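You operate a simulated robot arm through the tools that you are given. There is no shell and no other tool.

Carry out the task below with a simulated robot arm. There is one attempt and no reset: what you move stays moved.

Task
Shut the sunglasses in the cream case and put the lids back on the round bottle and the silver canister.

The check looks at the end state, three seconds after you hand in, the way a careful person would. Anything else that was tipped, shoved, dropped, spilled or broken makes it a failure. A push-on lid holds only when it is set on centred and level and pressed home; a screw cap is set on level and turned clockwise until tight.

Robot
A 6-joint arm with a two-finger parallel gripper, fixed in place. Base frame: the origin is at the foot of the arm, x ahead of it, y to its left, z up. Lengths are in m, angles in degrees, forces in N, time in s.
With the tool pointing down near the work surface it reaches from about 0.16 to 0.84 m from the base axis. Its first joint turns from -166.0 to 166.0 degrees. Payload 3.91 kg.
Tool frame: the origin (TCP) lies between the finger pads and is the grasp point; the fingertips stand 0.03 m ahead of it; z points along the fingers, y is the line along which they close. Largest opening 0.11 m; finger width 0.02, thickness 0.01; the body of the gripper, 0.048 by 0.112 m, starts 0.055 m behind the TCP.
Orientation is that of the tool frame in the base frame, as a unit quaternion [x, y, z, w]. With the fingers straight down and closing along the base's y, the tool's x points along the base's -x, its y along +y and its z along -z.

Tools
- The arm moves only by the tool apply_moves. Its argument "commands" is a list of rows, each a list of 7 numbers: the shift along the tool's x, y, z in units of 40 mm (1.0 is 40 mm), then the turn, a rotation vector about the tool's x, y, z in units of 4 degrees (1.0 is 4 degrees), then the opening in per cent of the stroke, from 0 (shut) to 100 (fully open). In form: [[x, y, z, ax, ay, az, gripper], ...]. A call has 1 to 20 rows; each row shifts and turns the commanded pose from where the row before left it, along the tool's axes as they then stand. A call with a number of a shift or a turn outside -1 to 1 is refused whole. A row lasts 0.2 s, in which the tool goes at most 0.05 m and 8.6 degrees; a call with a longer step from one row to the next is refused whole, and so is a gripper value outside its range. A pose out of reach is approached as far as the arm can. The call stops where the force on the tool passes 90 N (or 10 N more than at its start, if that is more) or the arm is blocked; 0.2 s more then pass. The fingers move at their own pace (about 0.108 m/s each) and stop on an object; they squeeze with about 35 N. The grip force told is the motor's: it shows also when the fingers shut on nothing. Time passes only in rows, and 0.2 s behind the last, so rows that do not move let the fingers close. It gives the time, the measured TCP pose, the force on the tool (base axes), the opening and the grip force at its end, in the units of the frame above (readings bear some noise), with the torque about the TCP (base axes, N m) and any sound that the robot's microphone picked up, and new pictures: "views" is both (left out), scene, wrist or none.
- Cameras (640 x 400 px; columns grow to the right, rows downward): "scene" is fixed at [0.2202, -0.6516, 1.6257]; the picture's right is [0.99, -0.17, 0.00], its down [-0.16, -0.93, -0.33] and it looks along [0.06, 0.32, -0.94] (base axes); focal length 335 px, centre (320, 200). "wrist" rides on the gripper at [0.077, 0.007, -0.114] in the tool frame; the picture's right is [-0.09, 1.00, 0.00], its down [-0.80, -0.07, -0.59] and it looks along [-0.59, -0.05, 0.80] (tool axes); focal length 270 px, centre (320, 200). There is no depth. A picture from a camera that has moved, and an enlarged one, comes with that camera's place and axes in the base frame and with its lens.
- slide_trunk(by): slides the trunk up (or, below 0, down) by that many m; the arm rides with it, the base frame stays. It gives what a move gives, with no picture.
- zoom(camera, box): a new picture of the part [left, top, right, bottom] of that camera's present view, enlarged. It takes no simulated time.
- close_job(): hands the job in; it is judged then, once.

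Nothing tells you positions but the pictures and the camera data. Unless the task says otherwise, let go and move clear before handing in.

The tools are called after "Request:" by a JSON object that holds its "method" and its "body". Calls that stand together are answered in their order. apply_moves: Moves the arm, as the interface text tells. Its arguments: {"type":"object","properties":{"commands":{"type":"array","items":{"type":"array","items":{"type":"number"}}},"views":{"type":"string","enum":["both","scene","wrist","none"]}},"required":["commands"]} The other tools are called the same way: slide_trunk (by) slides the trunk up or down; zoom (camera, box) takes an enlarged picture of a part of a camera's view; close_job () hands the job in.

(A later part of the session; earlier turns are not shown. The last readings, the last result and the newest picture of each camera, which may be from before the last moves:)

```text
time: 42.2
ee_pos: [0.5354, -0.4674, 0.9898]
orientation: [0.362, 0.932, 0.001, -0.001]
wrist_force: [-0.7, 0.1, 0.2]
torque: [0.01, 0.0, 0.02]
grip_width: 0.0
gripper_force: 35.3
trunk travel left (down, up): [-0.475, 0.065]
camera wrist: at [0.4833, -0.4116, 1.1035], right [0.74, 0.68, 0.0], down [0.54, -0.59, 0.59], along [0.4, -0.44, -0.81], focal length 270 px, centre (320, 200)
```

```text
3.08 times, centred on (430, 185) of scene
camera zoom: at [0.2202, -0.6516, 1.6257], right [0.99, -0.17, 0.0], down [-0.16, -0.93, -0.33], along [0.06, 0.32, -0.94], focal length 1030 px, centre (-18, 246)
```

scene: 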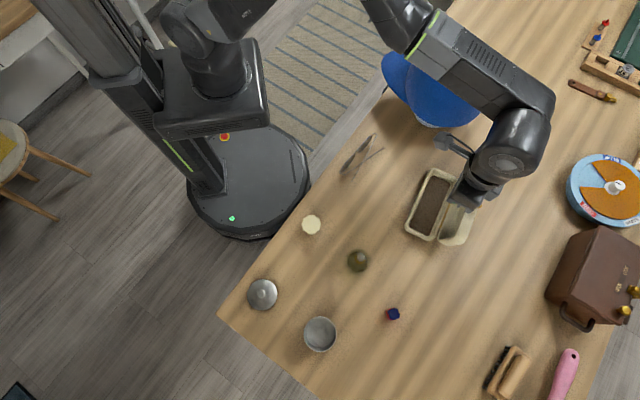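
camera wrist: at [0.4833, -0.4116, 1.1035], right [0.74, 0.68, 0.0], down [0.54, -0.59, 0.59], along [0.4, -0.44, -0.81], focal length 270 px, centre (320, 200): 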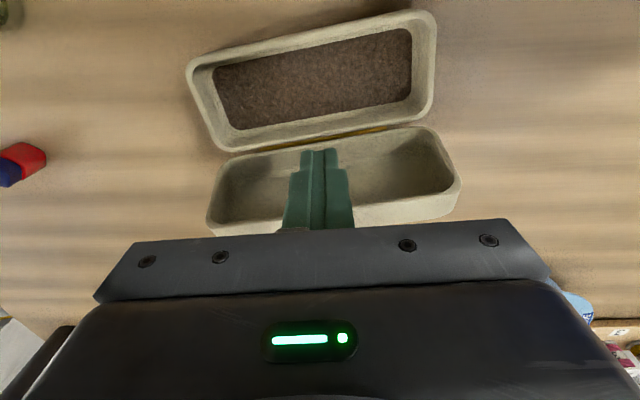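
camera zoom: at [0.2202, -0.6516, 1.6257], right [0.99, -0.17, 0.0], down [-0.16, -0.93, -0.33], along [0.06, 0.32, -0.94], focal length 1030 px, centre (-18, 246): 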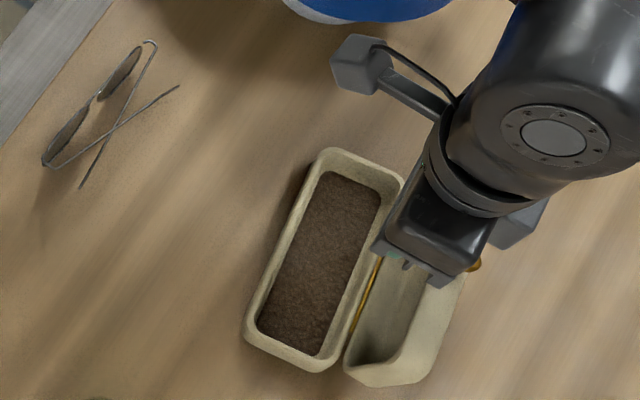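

The lid is now open past vertical and stays there. The empty base is centred around (0.514, -0.453), long axis at about 54°. I'll back away, go over the glasses, and yaw so the fingers close across the lens plane.

Request:
{"method": "apply_moves", "body": {"commands": [[0.75, 0, 0, 0, 0, 0, 0], [0.5, 0, -0.75, 0, 0, 0, 20], [0.9, 0, -0.6, 0, 0, 0, 60], [0.9, 0, 0, 0, 0, 0, 60], [0.9, 0, 0, 0, 0, 0, 60], [0.9, 0, 0, 0, 0, 0, 60], [0.65, 0, 0, 0, 0, 0, 60], [0, 0, 0, 0, 0, -1, 60], [0, 0, 0, 0, 0, -1, 60], [0, 0, 0, 0, 0, -1, 60], [0, 0, 0, 0, 0, -1, 60], [0, 0, 0, 0, 0, -1, 60], [0, 0, 0, 0, 0, -1, 60], [0, 0, 0, 0, 0, -1, 60], [0, 0, 0, 0, 0, -1, 60], [0, 0, 0, 0, 0, -1, 60], [0, 0, 0, 0, 0, -1, 60], [0, 0, 0, 0, 0, -1, 60], [0, 0, 0, 0, 0, -1, 60]], "views": "scene"}}

Request:
{"method": "apply_moves", "body": {"commands": [[0, 0, 0, 0, 0, -1, 60], [0, 0, 0, 0, 0, -1, 60], [0, 0, 0, 0, 0, -1, 60], [0, 0, 0, 0, 0, -1, 60], [0, 0, 0, 0, 0, -1, 60], [0, 0, 0, 0, 0, -1, 60], [0, 0, 0, 0, 0, -1, 60], [0, 0, 0, 0, 0, -1, 60], [0, 0, 0, 0, 0, -1, 60]], "views": "both"}}

```text
time: 46.2
ee_pos: [0.3718, -0.32, 1.0424]
orientation: [-0.049, 0.999, 0.0, 0.0]
wrist_force: [-0.1, -0.3, -0.3]
torque: [0.0, 0.01, 0.03]
grip_width: 0.0659
gripper_force: 0.1
trunk travel left (down, up): [-0.475, 0.065]
```

scene: 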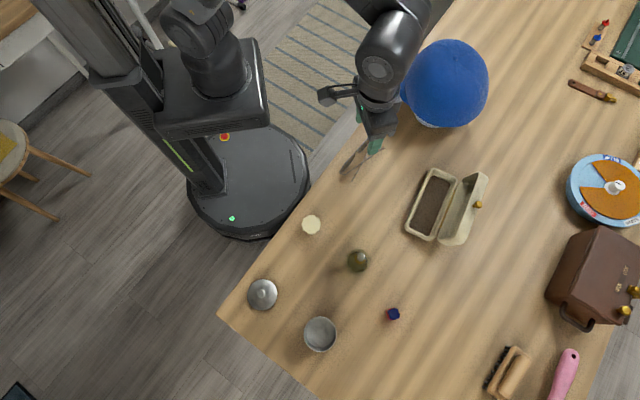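

```text
time: 48.2
ee_pos: [0.3723, -0.3198, 1.0429]
orientation: [-0.356, 0.934, 0.001, 0.0]
wrist_force: [-0.9, 0.3, 0.2]
torque: [0.0, 0.01, 0.02]
grip_width: 0.0659
gripper_force: 0.0
trunk travel left (down, up): [-0.475, 0.065]
camera wrist: at [0.3118, -0.3667, 1.1579], right [-0.6, 0.8, 0.0], down [0.65, 0.48, 0.59], along [0.48, 0.36, -0.8], focal length 270 px, centre (320, 200)
```

scene: 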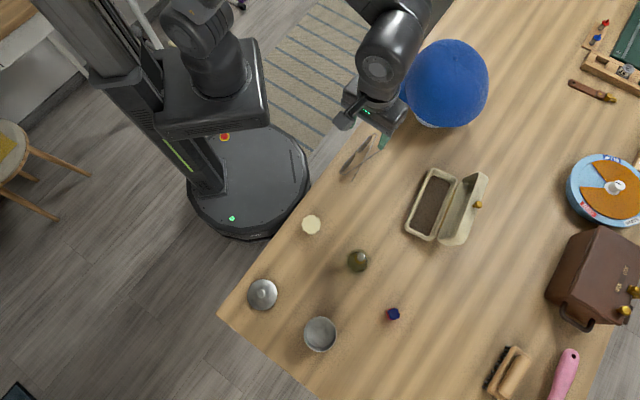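
wrist: 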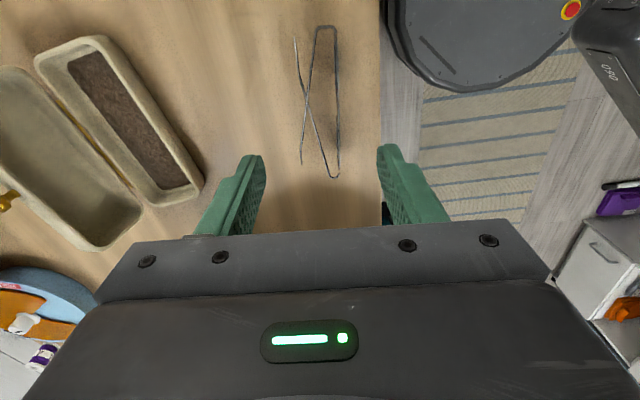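

Request:
{"method": "zoom", "body": {"camera": "wrist", "box": [240, 10, 400, 200]}}

Request:
{"method": "zoom", "body": {"camera": "wrist", "box": [0, 20, 220, 260]}}

Request:
{"method": "zoom", "body": {"camera": "scene", "box": [390, 150, 500, 260]}}

```text
2.11 times, centred on (320, 105) of wrist
camera zoom: at [0.3118, -0.3667, 1.1579], right [-0.6, 0.8, 0.0], down [0.65, 0.48, 0.59], along [0.48, 0.36, -0.8], focal length 569 px, centre (320, 400)
```

zoom: 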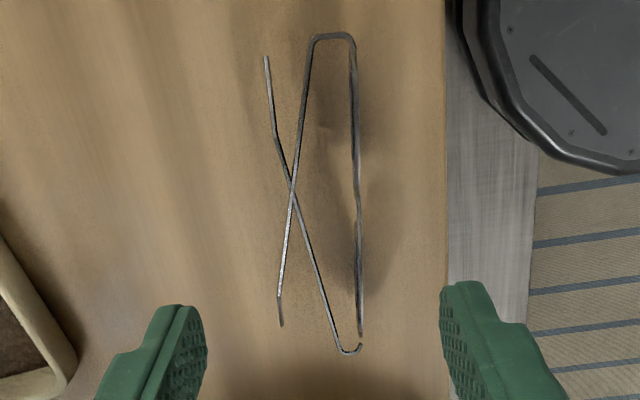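

```text
1.67 times, centred on (110, 140) of wrist
camera zoom: at [0.3118, -0.3667, 1.1579], right [-0.6, 0.8, 0.0], down [0.65, 0.48, 0.59], along [0.48, 0.36, -0.8], focal length 450 px, centre (670, 300)
```

zoom: 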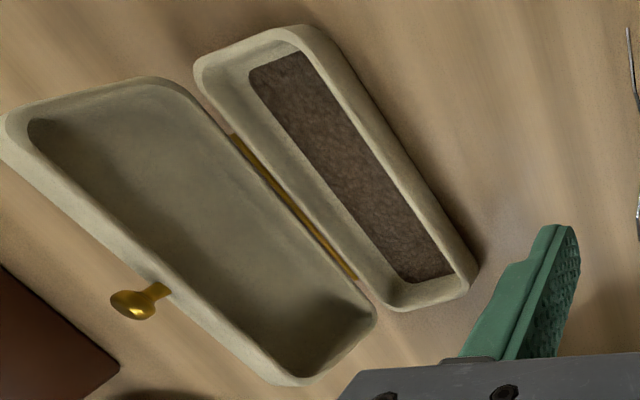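

```text
3.64 times, centred on (445, 205) of scene
camera zoom: at [0.2202, -0.6516, 1.6257], right [0.99, -0.17, 0.0], down [-0.16, -0.93, -0.33], along [0.06, 0.32, -0.94], focal length 1218 px, centre (-134, 182)
```

zoom: 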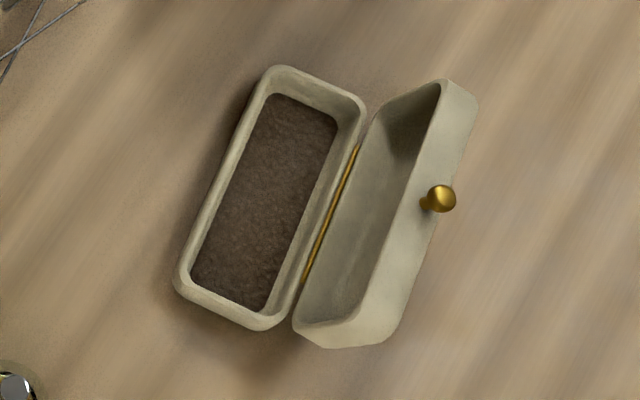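

The case is fully open with a good interior (about 57 × 155 mm inside). The glasses' grip point is at (0.3713, -0.318), the brow bar at z ≈ 0.92. I'll descend around the bridge and crossed temples.

Request:
{"method": "apply_moves", "body": {"commands": [[0, 0.05, 0, 0, 0, 0, 60], [0, 0, 0.875, 0, 0, 0, 60], [0, 0, 0.875, 0, 0, 0, 60], [0, 0, 0.875, 0, 0, 0, 60], [0, 0, 0, 0, 0, 0, 40], [0, 0, 0, 0, 0, 0, 33]], "views": "both"}}

Request:
{"method": "zoom", "body": {"camera": "wrist", "box": [220, 80, 420, 240]}}

```text
time: 49.6
ee_pos: [0.3718, -0.3191, 0.937]
orientation: [-0.355, 0.935, 0.002, -0.001]
wrist_force: [0.1, 0.6, 0.2]
torque: [-0.01, 0.03, -0.02]
grip_width: 0.0374
gripper_force: 0.9
trunk travel left (down, up): [-0.475, 0.065]
camera wrist: at [0.3104, -0.3654, 1.0513], right [-0.6, 0.8, 0.0], down [0.65, 0.48, 0.59], along [0.48, 0.36, -0.8], focal length 270 px, centre (320, 200)
```

scene: 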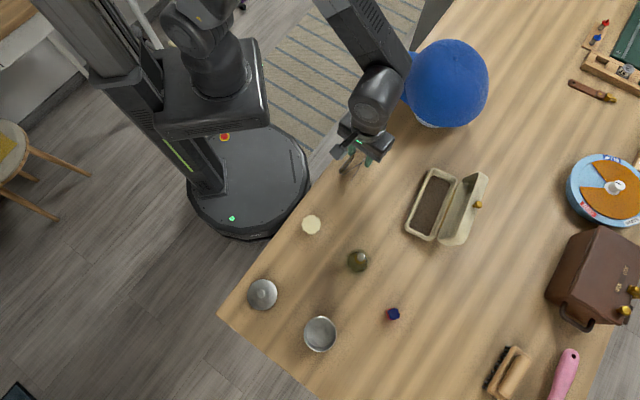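
wrist: 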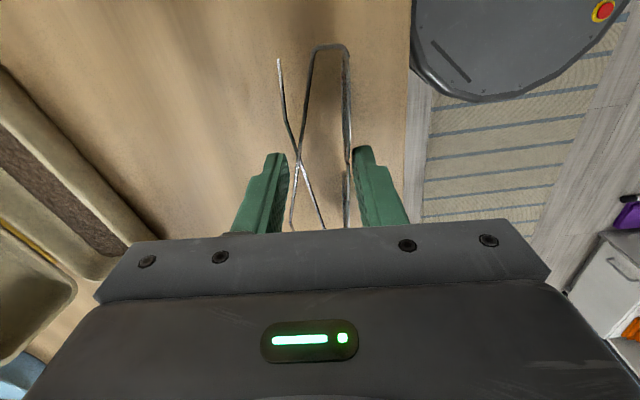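

```text
2.50 times, centred on (320, 160) of wrist
camera zoom: at [0.3104, -0.3654, 1.0513], right [-0.6, 0.8, 0.0], down [0.65, 0.48, 0.59], along [0.48, 0.36, -0.8], focal length 676 px, centre (320, 300)
```

zoom: 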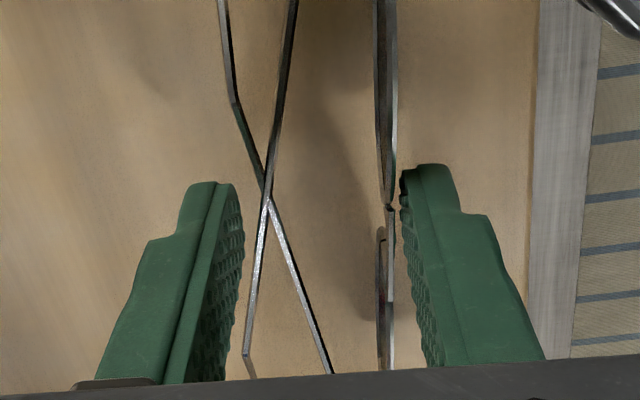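

The fingers bracket the bridge and the temple crossing. I'll centre slightly and close in stages, watching the grip force.

Request:
{"method": "apply_moves", "body": {"commands": [[-0.075, 0.03, 0, 0, 0, 0, 33], [0, 0, 0, 0, 0, 0, 29], [0, 0, 0, 0, 0, 0, 29]], "views": "none"}}

Request:
{"method": "apply_moves", "body": {"commands": [[0, 0, 0, 0, 0, 0, 27], [0, 0, 0, 0, 0, 0, 27]], "views": "none"}}

Request:
{"method": "apply_moves", "body": {"commands": [[0, 0, 0, 0, 0, 0, 26], [0, 0, 0, 0, 0, 0, 26]], "views": "wrist"}}

Request:
{"method": "zoom", "body": {"camera": "wrist", "box": [220, 80, 420, 240]}}

```text
time: 50.4
ee_pos: [0.3738, -0.3153, 0.9366]
orientation: [-0.355, 0.935, 0.001, 0.0]
wrist_force: [-0.6, -0.5, -0.2]
torque: [0.02, -0.04, 0.0]
grip_width: 0.0363
gripper_force: 14.3
trunk travel left (down, up): [-0.475, 0.065]
```

```text
time: 51.0
ee_pos: [0.3721, -0.316, 0.9365]
orientation: [-0.355, 0.935, 0.0, 0.0]
wrist_force: [-0.3, -0.2, -0.8]
torque: [-0.03, 0.02, 0.01]
grip_width: 0.0365
gripper_force: 14.1
trunk travel left (down, up): [-0.475, 0.065]
```

```text
time: 51.6
ee_pos: [0.3727, -0.3157, 0.9372]
orientation: [-0.355, 0.935, 0.001, 0.0]
wrist_force: [-0.2, -0.4, -0.6]
torque: [-0.04, 0.0, -0.05]
grip_width: 0.0364
gripper_force: 13.8
trunk travel left (down, up): [-0.475, 0.065]
camera wrist: at [0.3115, -0.3627, 1.0517], right [-0.6, 0.8, 0.0], down [0.65, 0.48, 0.59], along [0.48, 0.36, -0.8], focal length 270 px, centre (320, 200)
```

wrist: 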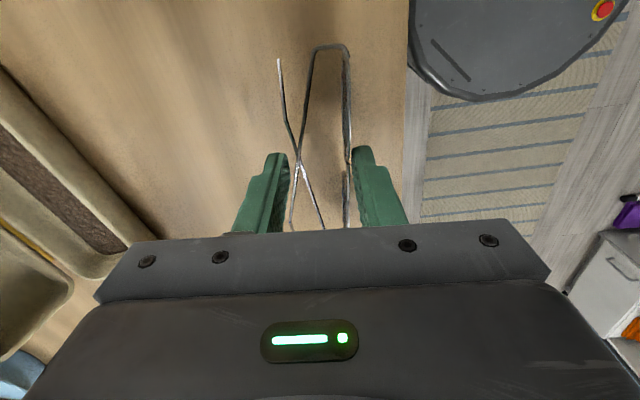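

```text
2.50 times, centred on (320, 160) of wrist
camera zoom: at [0.3115, -0.3627, 1.0517], right [-0.6, 0.8, 0.0], down [0.65, 0.48, 0.59], along [0.48, 0.36, -0.8], focal length 676 px, centre (320, 300)
```

zoom: 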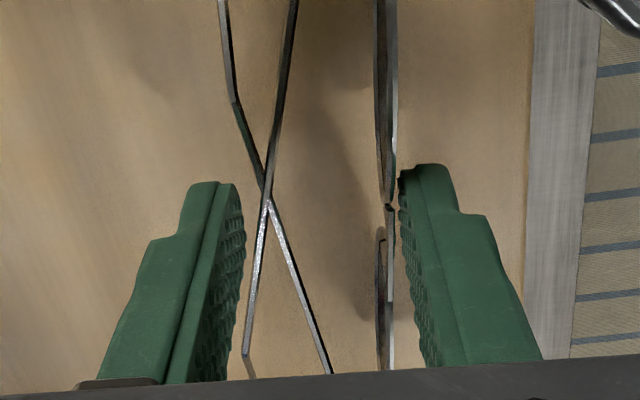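

Request:
{"method": "apply_moves", "body": {"commands": [[0, 0, 0, 0, 0, 0, 10], [0, 0, 0, 0, 0, 0, 10]], "views": "none"}}

```text
time: 52.2
ee_pos: [0.3729, -0.3163, 0.9365]
orientation: [-0.355, 0.935, 0.001, -0.001]
wrist_force: [-0.3, 1.1, -0.4]
torque: [-0.04, 0.0, 0.02]
grip_width: 0.0368
gripper_force: 14.3
trunk travel left (down, up): [-0.475, 0.065]
```

The grip holds at 0.0366 m with a steady 14 N. I'll lift a little and check.

Request:
{"method": "apply_moves", "body": {"commands": [[0, 0, -0.25, 0, 0, 0, 10], [0, 0, -0.5, 0, 0, 0, 10], [0, 0, 0, 0, 0, 0, 10]], "views": "both"}}

Request:
{"method": "zoom", "body": {"camera": "wrist", "box": [220, 20, 420, 240]}}

```text
time: 53.0
ee_pos: [0.3722, -0.3174, 0.9678]
orientation: [-0.355, 0.935, 0.001, -0.001]
wrist_force: [0.6, -0.3, -0.7]
torque: [-0.01, 0.0, -0.01]
grip_width: 0.0364
gripper_force: 14.5
trunk travel left (down, up): [-0.475, 0.065]
camera wrist: at [0.3107, -0.3635, 1.0823], right [-0.6, 0.8, 0.0], down [0.65, 0.48, 0.59], along [0.48, 0.36, -0.8], focal length 270 px, centre (320, 200)
```

scene: 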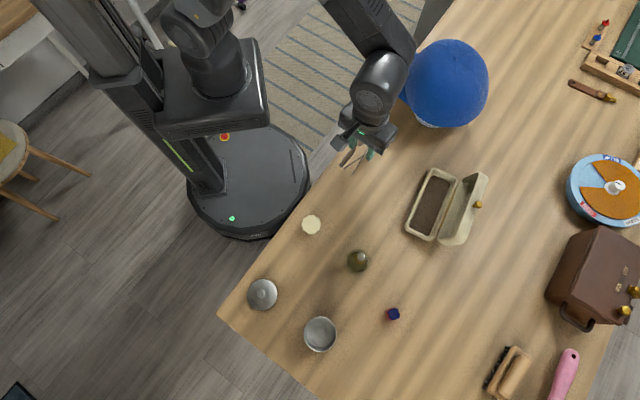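
wrist: 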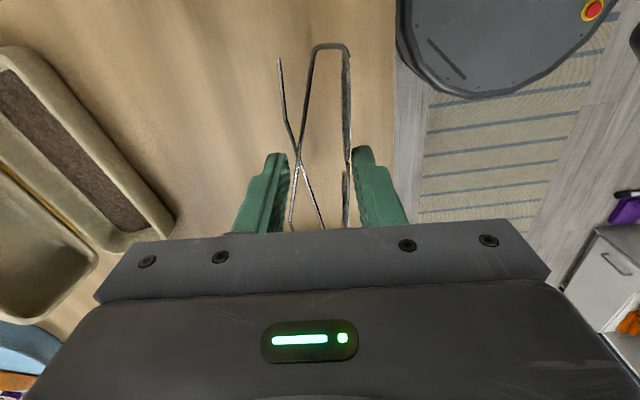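

```text
1.82 times, centred on (320, 130) of wrist
camera zoom: at [0.3107, -0.3635, 1.0823], right [-0.6, 0.8, 0.0], down [0.65, 0.48, 0.59], along [0.48, 0.36, -0.8], focal length 491 px, centre (320, 327)
```

zoom: 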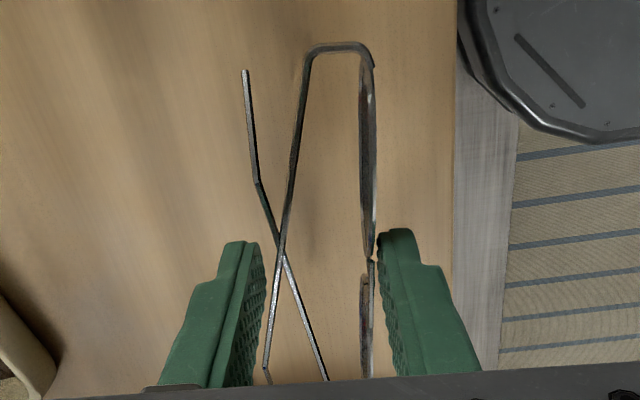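

The glasses are held upright. I'll raise them, carry them over to the open case, and turn them to match the case's long axis.

Request:
{"method": "apply_moves", "body": {"commands": [[0, 0, -0.65, 0, 0, 0, 10], [0, 0, -0.65, 0, 0, 0, 10], [-0.029, -0.97, 0, 0, 0, 0, 10], [-0.029, -0.97, 0, 0, 0, 0, 10], [-0.029, -0.97, 0, 0, 0, 0, 10], [-0.029, -0.97, 0, 0, 0, 0, 10], [-0.029, -0.97, 0, 0, 0, 0, 10], [0, 0, 0, 0, 0, -0.97, 10], [0, 0, 0, 0, 0, -0.97, 10], [0, 0, 0, 0, 0, -0.96, 10], [0, 0, 0, 0, 0, 0, 10]], "views": "both"}}

Request:
{"method": "zoom", "body": {"camera": "wrist", "box": [160, 0, 480, 240]}}

Request:
{"method": "zoom", "body": {"camera": "scene", "box": [390, 150, 500, 260]}}

```text
time: 55.4
ee_pos: [0.5069, -0.457, 1.0205]
orientation: [-0.449, 0.894, 0.002, 0.0]
wrist_force: [0.1, 1.1, -0.1]
torque: [0.01, -0.02, 0.01]
grip_width: 0.0364
gripper_force: 13.8
trunk travel left (down, up): [-0.475, 0.065]
camera wrist: at [0.4561, -0.5152, 1.1346], right [-0.75, 0.67, 0.0], down [0.54, 0.6, 0.59], along [0.4, 0.44, -0.8], focal length 270 px, centre (320, 200)
```

scene: 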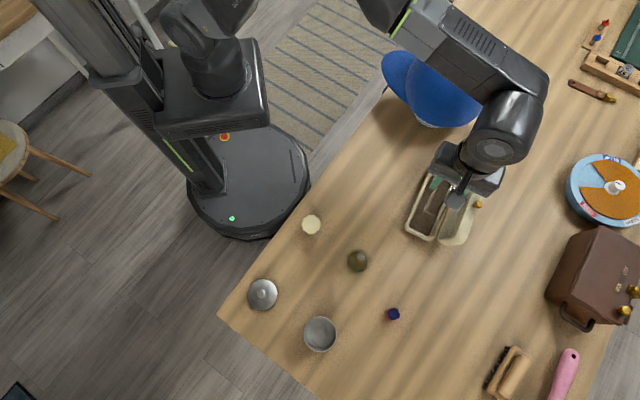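
wrist: 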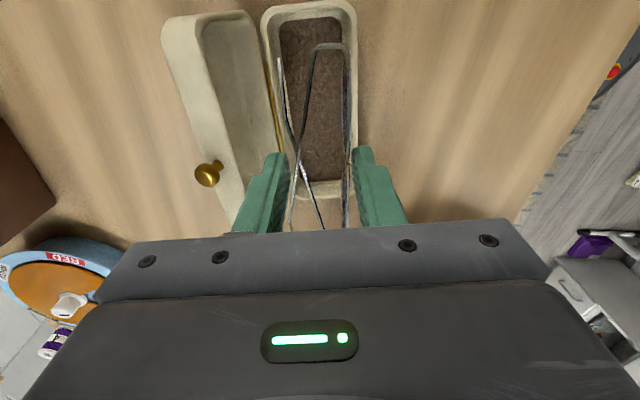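

```text
1.67 times, centred on (320, 120) of wrist
camera zoom: at [0.4561, -0.5152, 1.1346], right [-0.75, 0.67, 0.0], down [0.54, 0.6, 0.59], along [0.4, 0.44, -0.8], focal length 450 px, centre (320, 333)
```

zoom: 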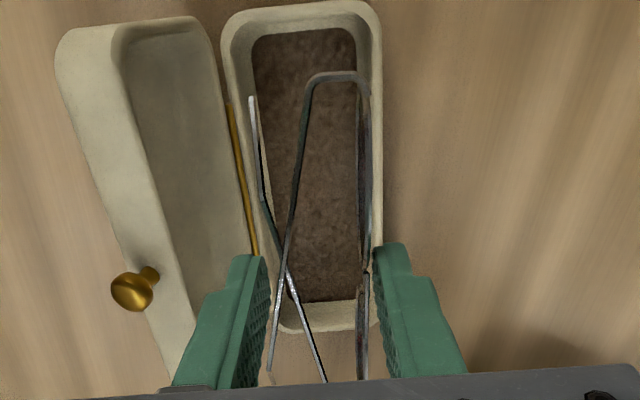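

```text
3.64 times, centred on (445, 205) of scene
camera zoom: at [0.2202, -0.6516, 1.6257], right [0.99, -0.17, 0.0], down [-0.16, -0.93, -0.33], along [0.06, 0.32, -0.94], focal length 1218 px, centre (-134, 182)
```

zoom: 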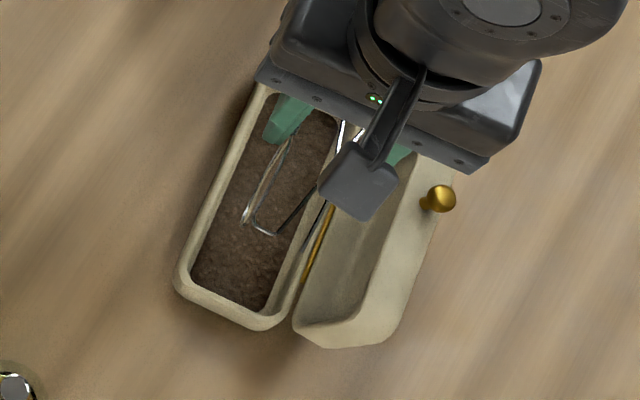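

The glasses are lined up over the base with matching yaw. I'll shift a few mm to centre them and lower most of the way.

Request:
{"method": "apply_moves", "body": {"commands": [[-0.0875, 0.11, 0, 0, 0, 0, 10], [0, 0, 0.6, 0, 0, 0, 10], [0, 0, 0.6, 0, 0, 0, 10], [0, 0, 0.45, 0, 0, 0, 10], [0, 0, 0, 0, 0, 0, 10]], "views": "both"}}

Request:
{"method": "zoom", "body": {"camera": "wrist", "box": [160, 0, 480, 240]}}

Request:
{"method": "zoom", "body": {"camera": "scene", "box": [390, 150, 500, 260]}}

```text
time: 56.6
ee_pos: [0.5044, -0.4504, 0.9537]
orientation: [-0.448, 0.894, 0.001, 0.0]
wrist_force: [-0.6, 0.0, 0.5]
torque: [-0.01, -0.03, 0.0]
grip_width: 0.0365
gripper_force: 14.3
trunk travel left (down, up): [-0.475, 0.065]
camera wrist: at [0.4541, -0.5097, 1.0677], right [-0.75, 0.67, 0.0], down [0.54, 0.6, 0.59], along [0.4, 0.44, -0.8], focal length 270 px, centre (320, 200)
```

scene: 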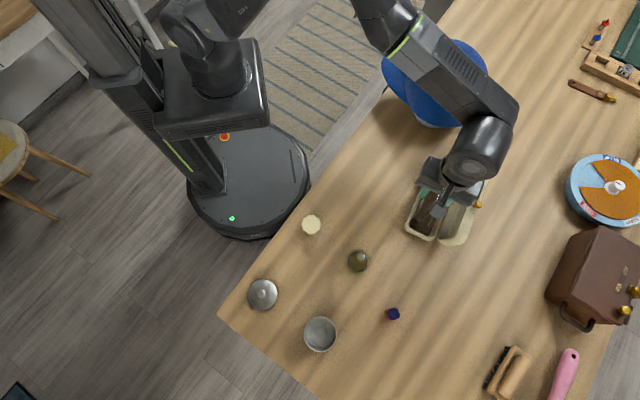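
wrist: 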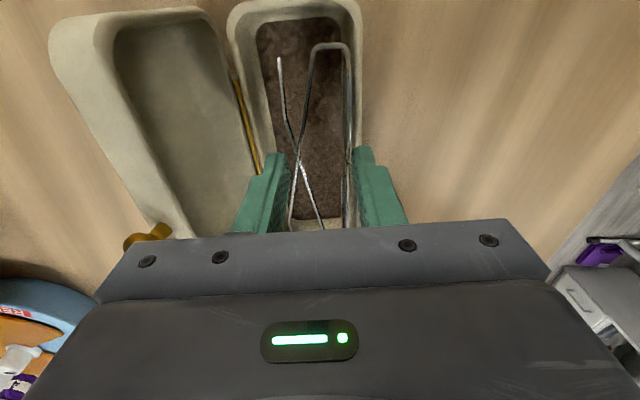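

```text
1.67 times, centred on (320, 120) of wrist
camera zoom: at [0.4541, -0.5097, 1.0677], right [-0.75, 0.67, 0.0], down [0.54, 0.6, 0.59], along [0.4, 0.44, -0.8], focal length 450 px, centre (320, 333)
```

zoom: 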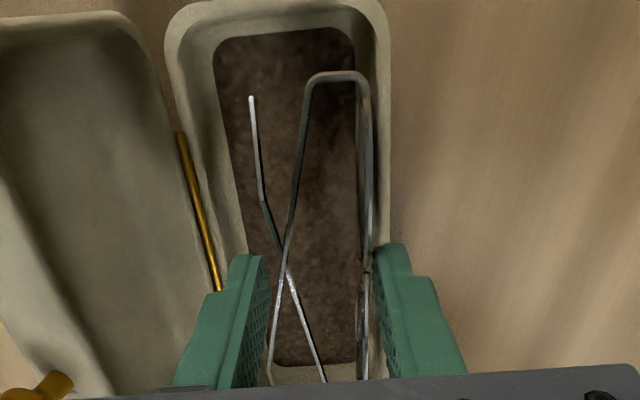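

```text
3.64 times, centred on (445, 205) of scene
camera zoom: at [0.2202, -0.6516, 1.6257], right [0.99, -0.17, 0.0], down [-0.16, -0.93, -0.33], along [0.06, 0.32, -0.94], focal length 1218 px, centre (-134, 182)
```

zoom: 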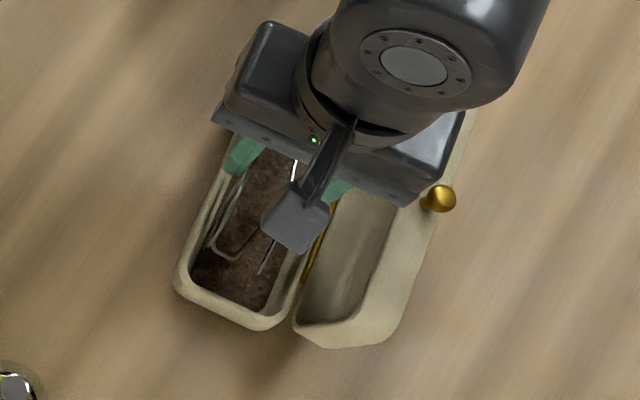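

Request:
{"method": "apply_moves", "body": {"commands": [[0, -0.025, 0.1, 0, 0, 0, 10], [0, 0, 0.1, 0, 0, 0, 10], [0, 0, 0.05, 0, 0, 0, 10], [0, 0, 0, 0, 0, 0, 10]], "views": "none"}}

```text
time: 57.6
ee_pos: [0.5059, -0.4521, 0.9426]
orientation: [-0.447, 0.894, 0.001, 0.0]
wrist_force: [-0.6, 0.6, -0.4]
torque: [-0.02, -0.02, -0.03]
grip_width: 0.0362
gripper_force: 14.0
trunk travel left (down, up): [-0.475, 0.065]
```

Request:
{"method": "apply_moves", "body": {"commands": [[0, 0, 0.05, 0, 0, 0, 10], [0, 0, 0, 0, 0, 0, 10]], "views": "none"}}

Request:
{"method": "apply_moves", "body": {"commands": [[0, 0, 0.03, 0, 0, 0, 10], [0, 0, 0, 0, 0, 0, 10]], "views": "wrist"}}

Request:
{"method": "zoom", "body": {"camera": "wrist", "box": [160, 0, 480, 240]}}

```text
time: 58.2
ee_pos: [0.5062, -0.4518, 0.9428]
orientation: [-0.449, 0.894, 0.001, 0.0]
wrist_force: [1.1, 0.3, 1.1]
torque: [0.0, 0.0, 0.06]
grip_width: 0.0364
gripper_force: 14.0
trunk travel left (down, up): [-0.475, 0.065]
```

```text
time: 58.8
ee_pos: [0.5052, -0.4525, 0.9416]
orientation: [-0.449, 0.894, 0.0, 0.0]
wrist_force: [1.5, 1.2, 8.7]
torque: [0.06, 0.01, -0.03]
grip_width: 0.0363
gripper_force: 14.3
trunk travel left (down, up): [-0.475, 0.065]
camera wrist: at [0.4546, -0.5102, 1.0561], right [-0.75, 0.67, 0.0], down [0.54, 0.6, 0.59], along [0.4, 0.44, -0.8], focal length 270 px, centre (320, 200)
```

wrist: 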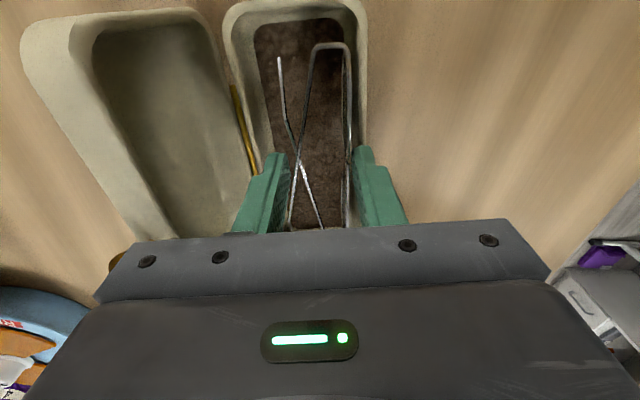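

```text
1.67 times, centred on (320, 120) of wrist
camera zoom: at [0.4546, -0.5102, 1.0561], right [-0.75, 0.67, 0.0], down [0.54, 0.6, 0.59], along [0.4, 0.44, -0.8], focal length 450 px, centre (320, 333)
```

zoom: 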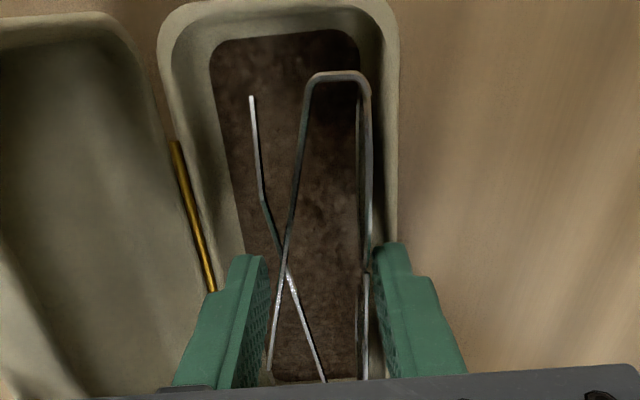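

The glasses touch the case floor. I'll release gently and rise straight up.

Request:
{"method": "apply_moves", "body": {"commands": [[0, 0, -0.03, 0, 0, 0, 32], [0, 0, 0, 0, 0, 0, 36], [0, 0, 0, 0, 0, 0, 42], [0, 0, 0, 0, 0, 0, 44], [0, 0, -0.3, 0, 0, 0, 44], [0, 0, -0.8, 0, 0, 0, 44], [0, 0, -0.8, 0, 0, 0, 44]], "views": "both"}}

Request:
{"method": "zoom", "body": {"camera": "wrist", "box": [160, 0, 480, 240]}}

Request:
{"method": "zoom", "body": {"camera": "scene", "box": [390, 150, 500, 260]}}

```text
time: 60.4
ee_pos: [0.5067, -0.4526, 1.017]
orientation: [-0.448, 0.894, 0.001, -0.001]
wrist_force: [0.2, 0.2, -0.6]
torque: [0.01, -0.02, 0.0]
grip_width: 0.0482
gripper_force: 0.0
trunk travel left (down, up): [-0.475, 0.065]
camera wrist: at [0.4555, -0.5102, 1.1318], right [-0.75, 0.67, 0.0], down [0.54, 0.6, 0.59], along [0.4, 0.44, -0.8], focal length 270 px, centre (320, 200)
```

scene: 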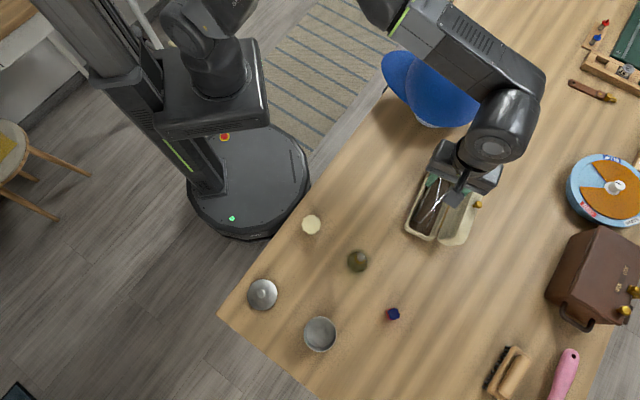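
wrist: 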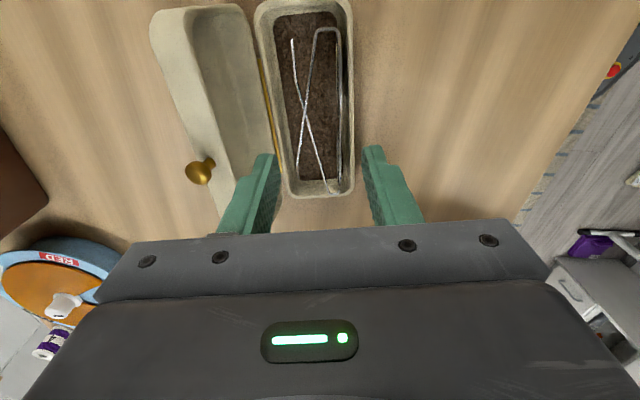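

```text
1.67 times, centred on (320, 120) of wrist
camera zoom: at [0.4555, -0.5102, 1.1318], right [-0.75, 0.67, 0.0], down [0.54, 0.6, 0.59], along [0.4, 0.44, -0.8], focal length 450 px, centre (320, 333)
```

zoom: 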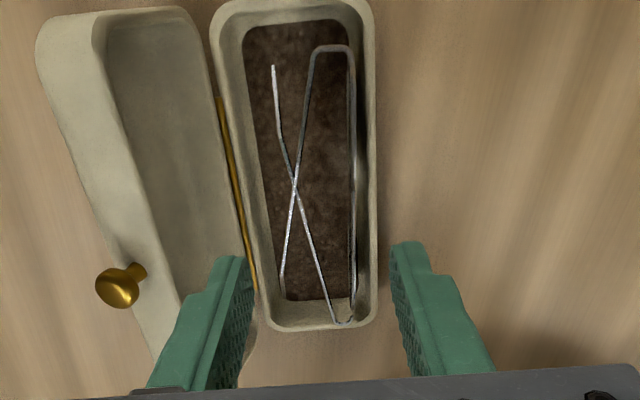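

```text
3.64 times, centred on (445, 205) of scene
camera zoom: at [0.2202, -0.6516, 1.6257], right [0.99, -0.17, 0.0], down [-0.16, -0.93, -0.33], along [0.06, 0.32, -0.94], focal length 1218 px, centre (-134, 182)
```

zoom: 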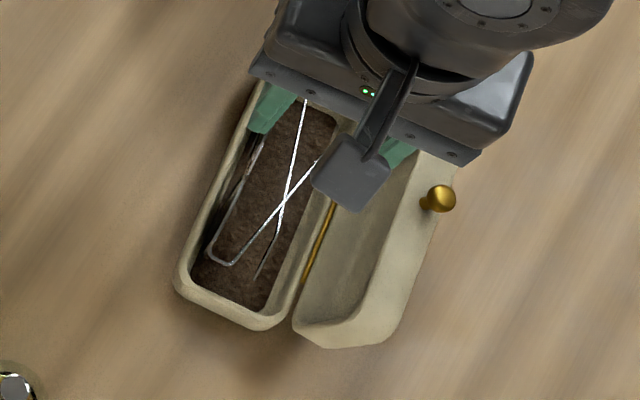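

The glasses stand inside the base with clearance all round. Next I'll go up and over behind the lid with closed fingers, ready to push it shut.

Request:
{"method": "apply_moves", "body": {"commands": [[0, 0, -0.6, 0, 0, 0, 20], [0, 0, -0.5, 0, 0, 0, 0], [0, -0.958, 0, 0, 0, 0, 0], [0, -0.958, 0, 0, 0, 0, 0], [0, -0.958, 0, 0, 0, 0, 0], [0, 0, 0.94, 0, 0, 0, 0], [0, 0, 0.94, 0, 0, 0, 0]], "views": "both"}}

Request:
{"method": "zoom", "body": {"camera": "scene", "box": [390, 150, 500, 260]}}

```text
time: 62.0
ee_pos: [0.5992, -0.5238, 0.9867]
orientation: [-0.448, 0.894, 0.001, 0.0]
wrist_force: [0.3, -0.7, -0.2]
torque: [0.02, 0.0, -0.02]
grip_width: 0.0001
gripper_force: 35.0
trunk travel left (down, up): [-0.475, 0.065]
camera wrist: at [0.5485, -0.5814, 1.1006], right [-0.75, 0.67, 0.0], down [0.54, 0.6, 0.59], along [0.4, 0.44, -0.8], focal length 270 px, centre (320, 200)
```

scene: 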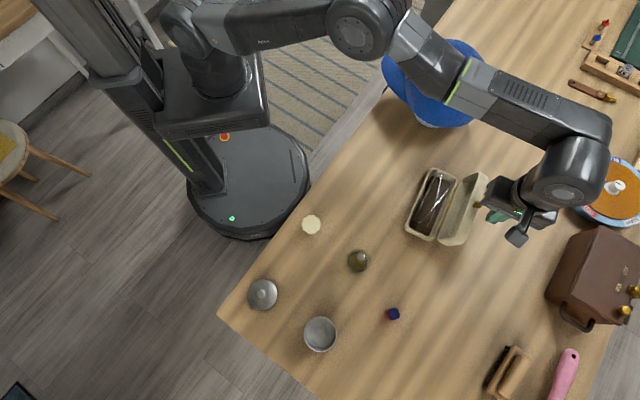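
wrist: 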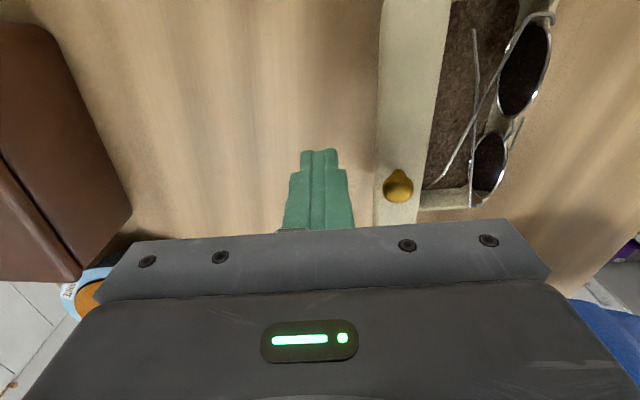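

```text
3.64 times, centred on (445, 205) of scene
camera zoom: at [0.2202, -0.6516, 1.6257], right [0.99, -0.17, 0.0], down [-0.16, -0.93, -0.33], along [0.06, 0.32, -0.94], focal length 1218 px, centre (-134, 182)
```

zoom: 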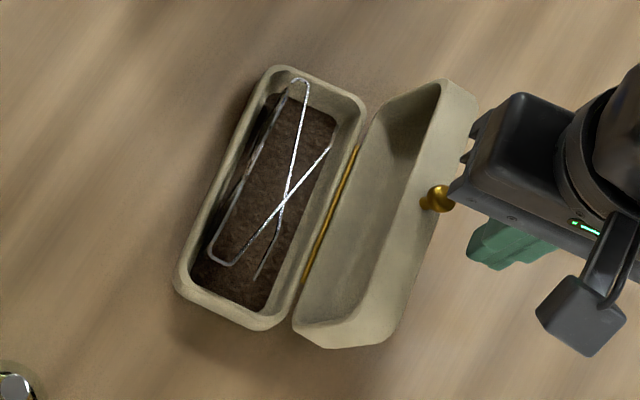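

Request:
{"method": "apply_moves", "body": {"commands": [[0, 0.4, 0, 0, 0, 0, 0], [0, 0.25, 0, 0, 0, 0, 0], [0, 0.25, 0, 0, 0, 0, 0], [0, 0.25, 0, 0, 0, 0, 0]], "views": "both"}}

Request:
{"method": "zoom", "body": {"camera": "scene", "box": [390, 150, 500, 260]}}

```text
time: 63.0
ee_pos: [0.563, -0.4938, 0.9906]
orientation: [-0.448, 0.894, -0.002, 0.001]
wrist_force: [9.9, -7.3, 26.3]
torque: [0.29, 0.13, -0.08]
grip_width: 0.0
gripper_force: 34.8
trunk travel left (down, up): [-0.475, 0.065]
camera wrist: at [0.5113, -0.5516, 1.1048], right [-0.75, 0.67, 0.0], down [0.53, 0.6, 0.59], along [0.4, 0.44, -0.8], focal length 270 px, centre (320, 200)
```

scene: 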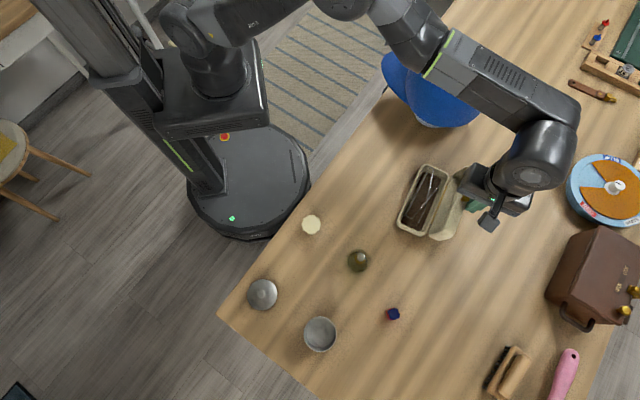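
wrist: 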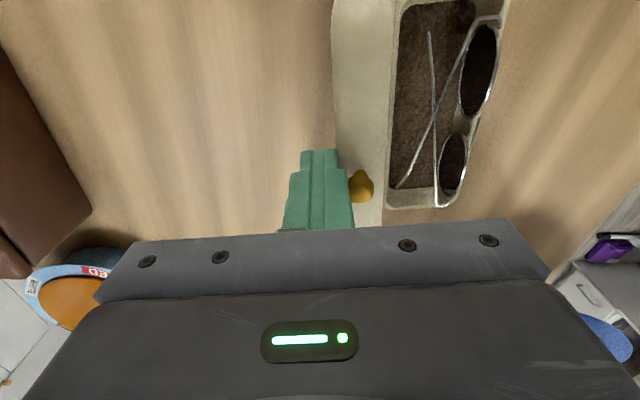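

```text
3.64 times, centred on (445, 205) of scene
camera zoom: at [0.2202, -0.6516, 1.6257], right [0.99, -0.17, 0.0], down [-0.16, -0.93, -0.33], along [0.06, 0.32, -0.94], focal length 1218 px, centre (-134, 182)
```

zoom: 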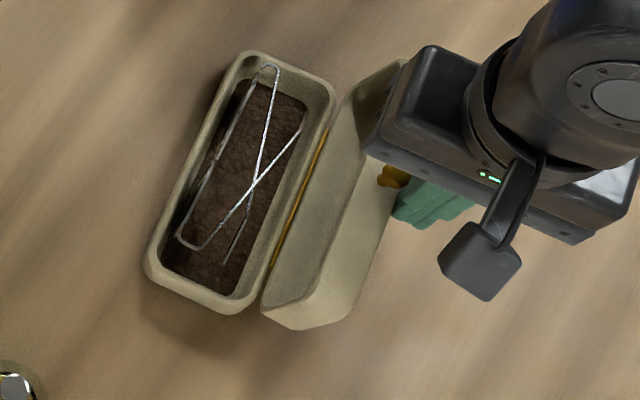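

Request:
{"method": "zoom", "body": {"camera": "wrist", "box": [260, 100, 460, 240]}}

Request:
{"method": "zoom", "body": {"camera": "scene", "box": [420, 160, 490, 230]}}

```text
2.86 times, centred on (360, 170) of wrist
camera zoom: at [0.5113, -0.5516, 1.1048], right [-0.75, 0.67, 0.0], down [0.53, 0.6, 0.59], along [0.4, 0.44, -0.8], focal length 772 px, centre (206, 286)
```

zoom: 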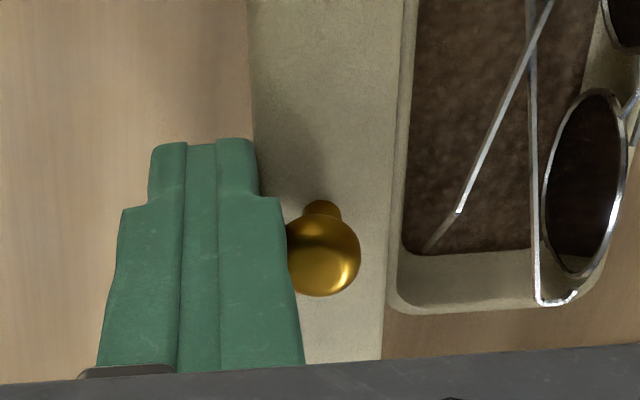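

```text
5.71 times, centred on (455, 195) of scene
camera zoom: at [0.2202, -0.6516, 1.6257], right [0.99, -0.17, 0.0], down [-0.16, -0.93, -0.33], along [0.06, 0.32, -0.94], focal length 1913 px, centre (-451, 229)
```

zoom: 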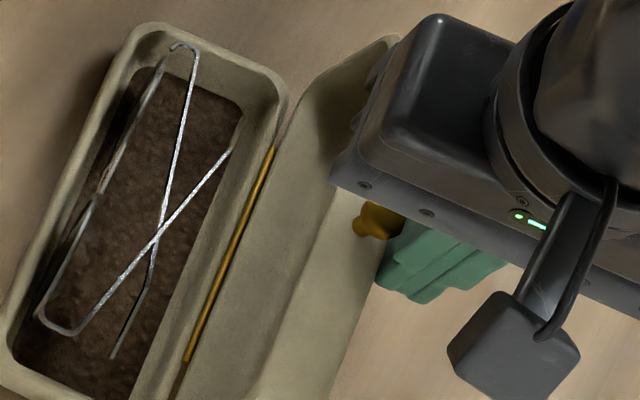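

The fingertips rode onto the tilted lid's top corner instead of pushing behind it. I'll back off, go lower, and push again from behind.

Request:
{"method": "apply_moves", "body": {"commands": [[0, -0.5, 0, 0, 0, 0, 0], [0, -0.6, 0, 0, 0, 0, 0], [0, 0, 0.6, 0, 0, 0, 0], [0, 0, 0, 0, 0, 0, 0]], "views": "both"}}

Request:
{"method": "zoom", "body": {"camera": "wrist", "box": [260, 40, 520, 240]}}

Request:
{"method": "zoom", "body": {"camera": "scene", "box": [390, 150, 500, 260]}}

```text
time: 64.0
ee_pos: [0.5979, -0.5193, 0.9603]
orientation: [-0.448, 0.894, 0.0, -0.001]
wrist_force: [0.1, 0.4, 0.0]
torque: [0.01, 0.02, -0.02]
grip_width: 0.0
gripper_force: 35.0
trunk travel left (down, up): [-0.475, 0.065]
camera wrist: at [0.5465, -0.5778, 1.0755], right [-0.75, 0.67, 0.0], down [0.54, 0.6, 0.59], along [0.4, 0.44, -0.8], focal length 270 px, centre (320, 200)
```

scene: 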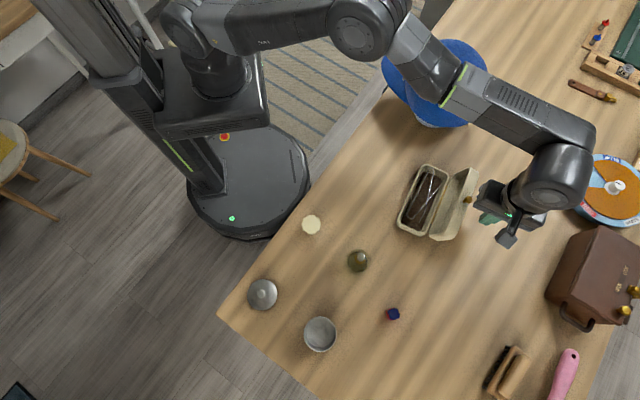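
wrist: 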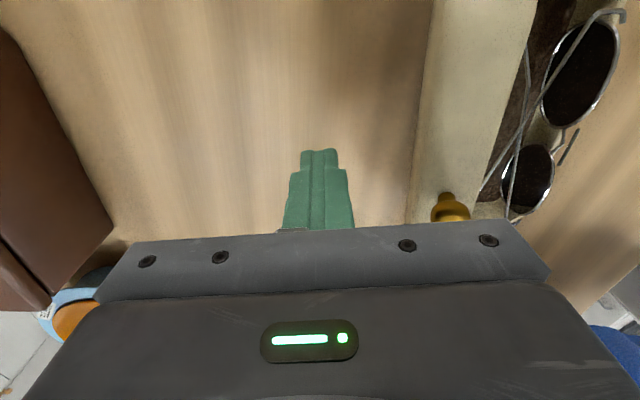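

```text
2.00 times, centred on (390, 140) of wrist
camera zoom: at [0.5465, -0.5778, 1.0755], right [-0.75, 0.67, 0.0], down [0.54, 0.6, 0.59], along [0.4, 0.44, -0.8], focal length 541 px, centre (180, 320)
```

zoom: 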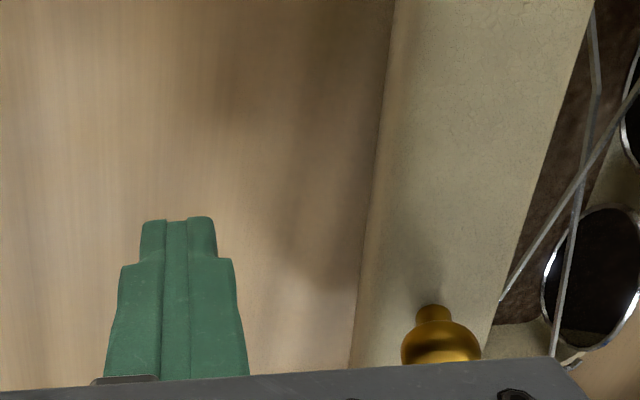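

```text
3.64 times, centred on (445, 205) of scene
camera zoom: at [0.2202, -0.6516, 1.6257], right [0.99, -0.17, 0.0], down [-0.16, -0.93, -0.33], along [0.06, 0.32, -0.94], focal length 1218 px, centre (-134, 182)
```

zoom: 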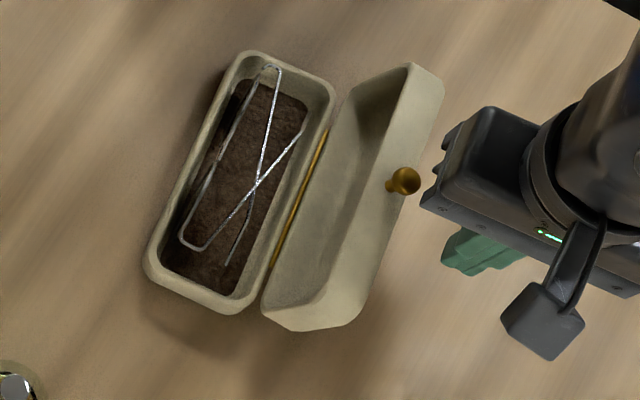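

Request:
{"method": "apply_moves", "body": {"commands": [[0, 0.4, 0, 0, 0, 0, 0], [0, 0.25, 0, 0, 0, 0, 0], [0, 0.25, 0, 0, 0, 0, 0], [0, 0.25, 0, 0, 0, 0, 0]], "views": "both"}}

Request:
{"method": "zoom", "body": {"camera": "scene", "box": [390, 150, 500, 260]}}

```text
time: 65.0
ee_pos: [0.559, -0.4917, 0.9604]
orientation: [-0.448, 0.894, 0.001, 0.0]
wrist_force: [1.3, -0.8, -0.3]
torque: [-0.03, -0.01, 0.02]
grip_width: 0.0
gripper_force: 35.2
trunk travel left (down, up): [-0.475, 0.065]
camera wrist: at [0.508, -0.5496, 1.0761], right [-0.75, 0.67, 0.0], down [0.54, 0.6, 0.59], along [0.4, 0.44, -0.8], focal length 270 px, centre (320, 200)
```

scene: 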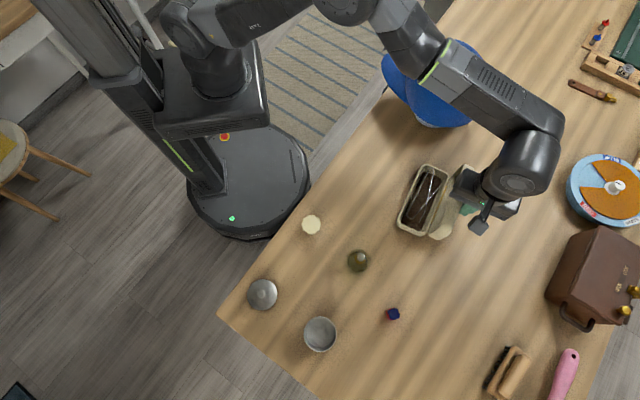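
wrist: 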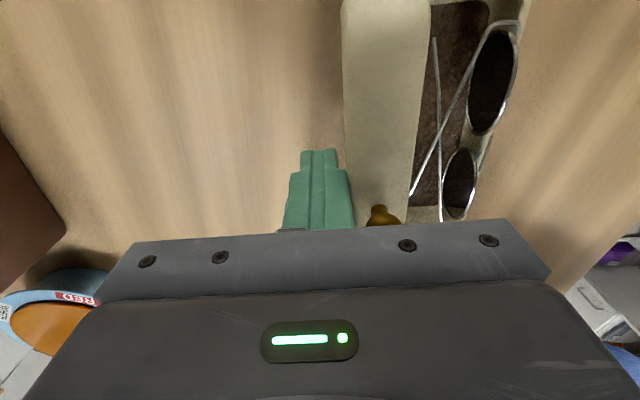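

```text
3.64 times, centred on (445, 205) of scene
camera zoom: at [0.2202, -0.6516, 1.6257], right [0.99, -0.17, 0.0], down [-0.16, -0.93, -0.33], along [0.06, 0.32, -0.94], focal length 1218 px, centre (-134, 182)
```

zoom: 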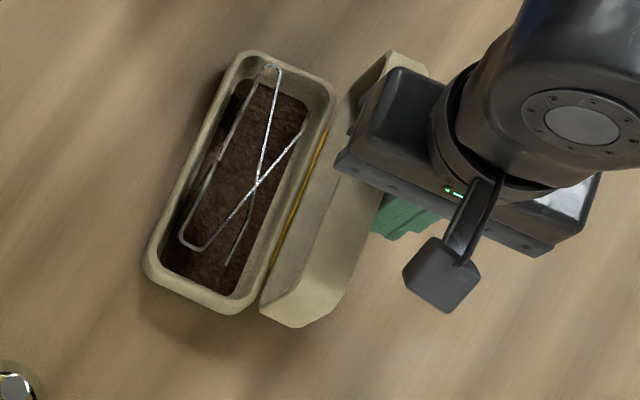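

The lid is turning up with little force and the base stays. I'll continue pushing.

Request:
{"method": "apply_moves", "body": {"commands": [[0, 0.25, 0, 0, 0, 0, 0], [0, 0.25, 0, 0, 0, 0, 0], [0, 0.25, 0, 0, 0, 0, 0]], "views": "both"}}

Request:
{"method": "zoom", "body": {"camera": "scene", "box": [390, 150, 500, 260]}}

Request:
{"method": "zoom", "body": {"camera": "wrist", "box": [260, 0, 580, 240]}}

```text
time: 65.8
ee_pos: [0.5358, -0.4741, 0.9619]
orientation: [-0.448, 0.894, 0.0, 0.001]
wrist_force: [1.7, -0.8, 2.6]
torque: [-0.01, -0.03, 0.03]
grip_width: 0.0
gripper_force: 35.3
trunk travel left (down, up): [-0.475, 0.065]
camera wrist: at [0.485, -0.532, 1.0766], right [-0.75, 0.67, 0.0], down [0.54, 0.6, 0.59], along [0.4, 0.44, -0.8], focal length 270 px, centre (320, 200)
```

scene: 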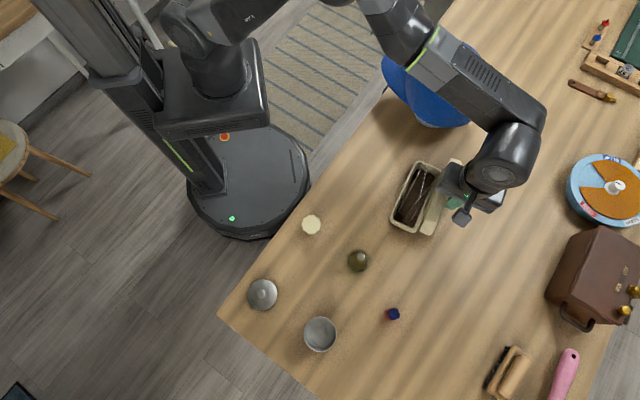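
wrist: 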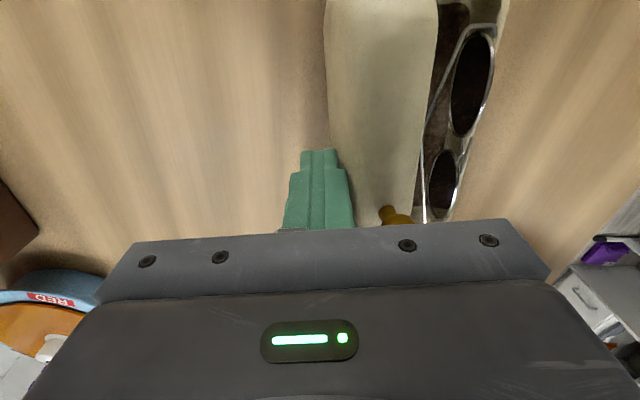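

```text
3.64 times, centred on (445, 205) of scene
camera zoom: at [0.2202, -0.6516, 1.6257], right [0.99, -0.17, 0.0], down [-0.16, -0.93, -0.33], along [0.06, 0.32, -0.94], focal length 1218 px, centre (-134, 182)
```

zoom: 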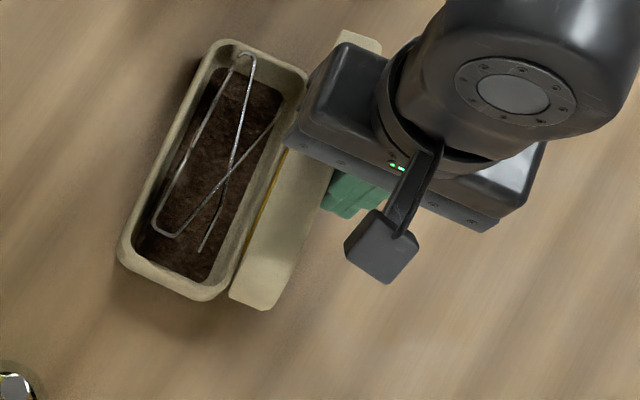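

```text
1.67 times, centred on (420, 120) of wrist
camera zoom: at [0.485, -0.532, 1.0766], right [-0.75, 0.67, 0.0], down [0.54, 0.6, 0.59], along [0.4, 0.44, -0.8], focal length 450 px, centre (153, 333)
```

zoom: 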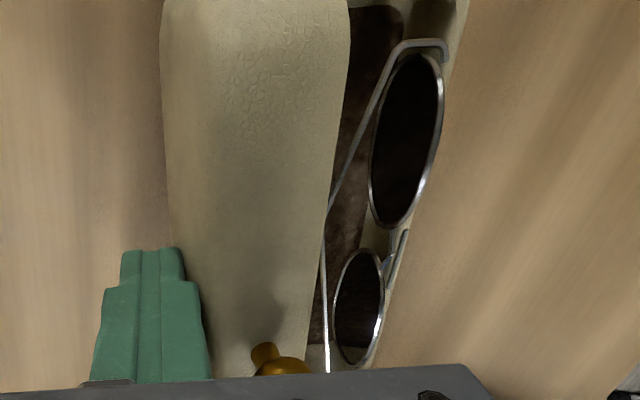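

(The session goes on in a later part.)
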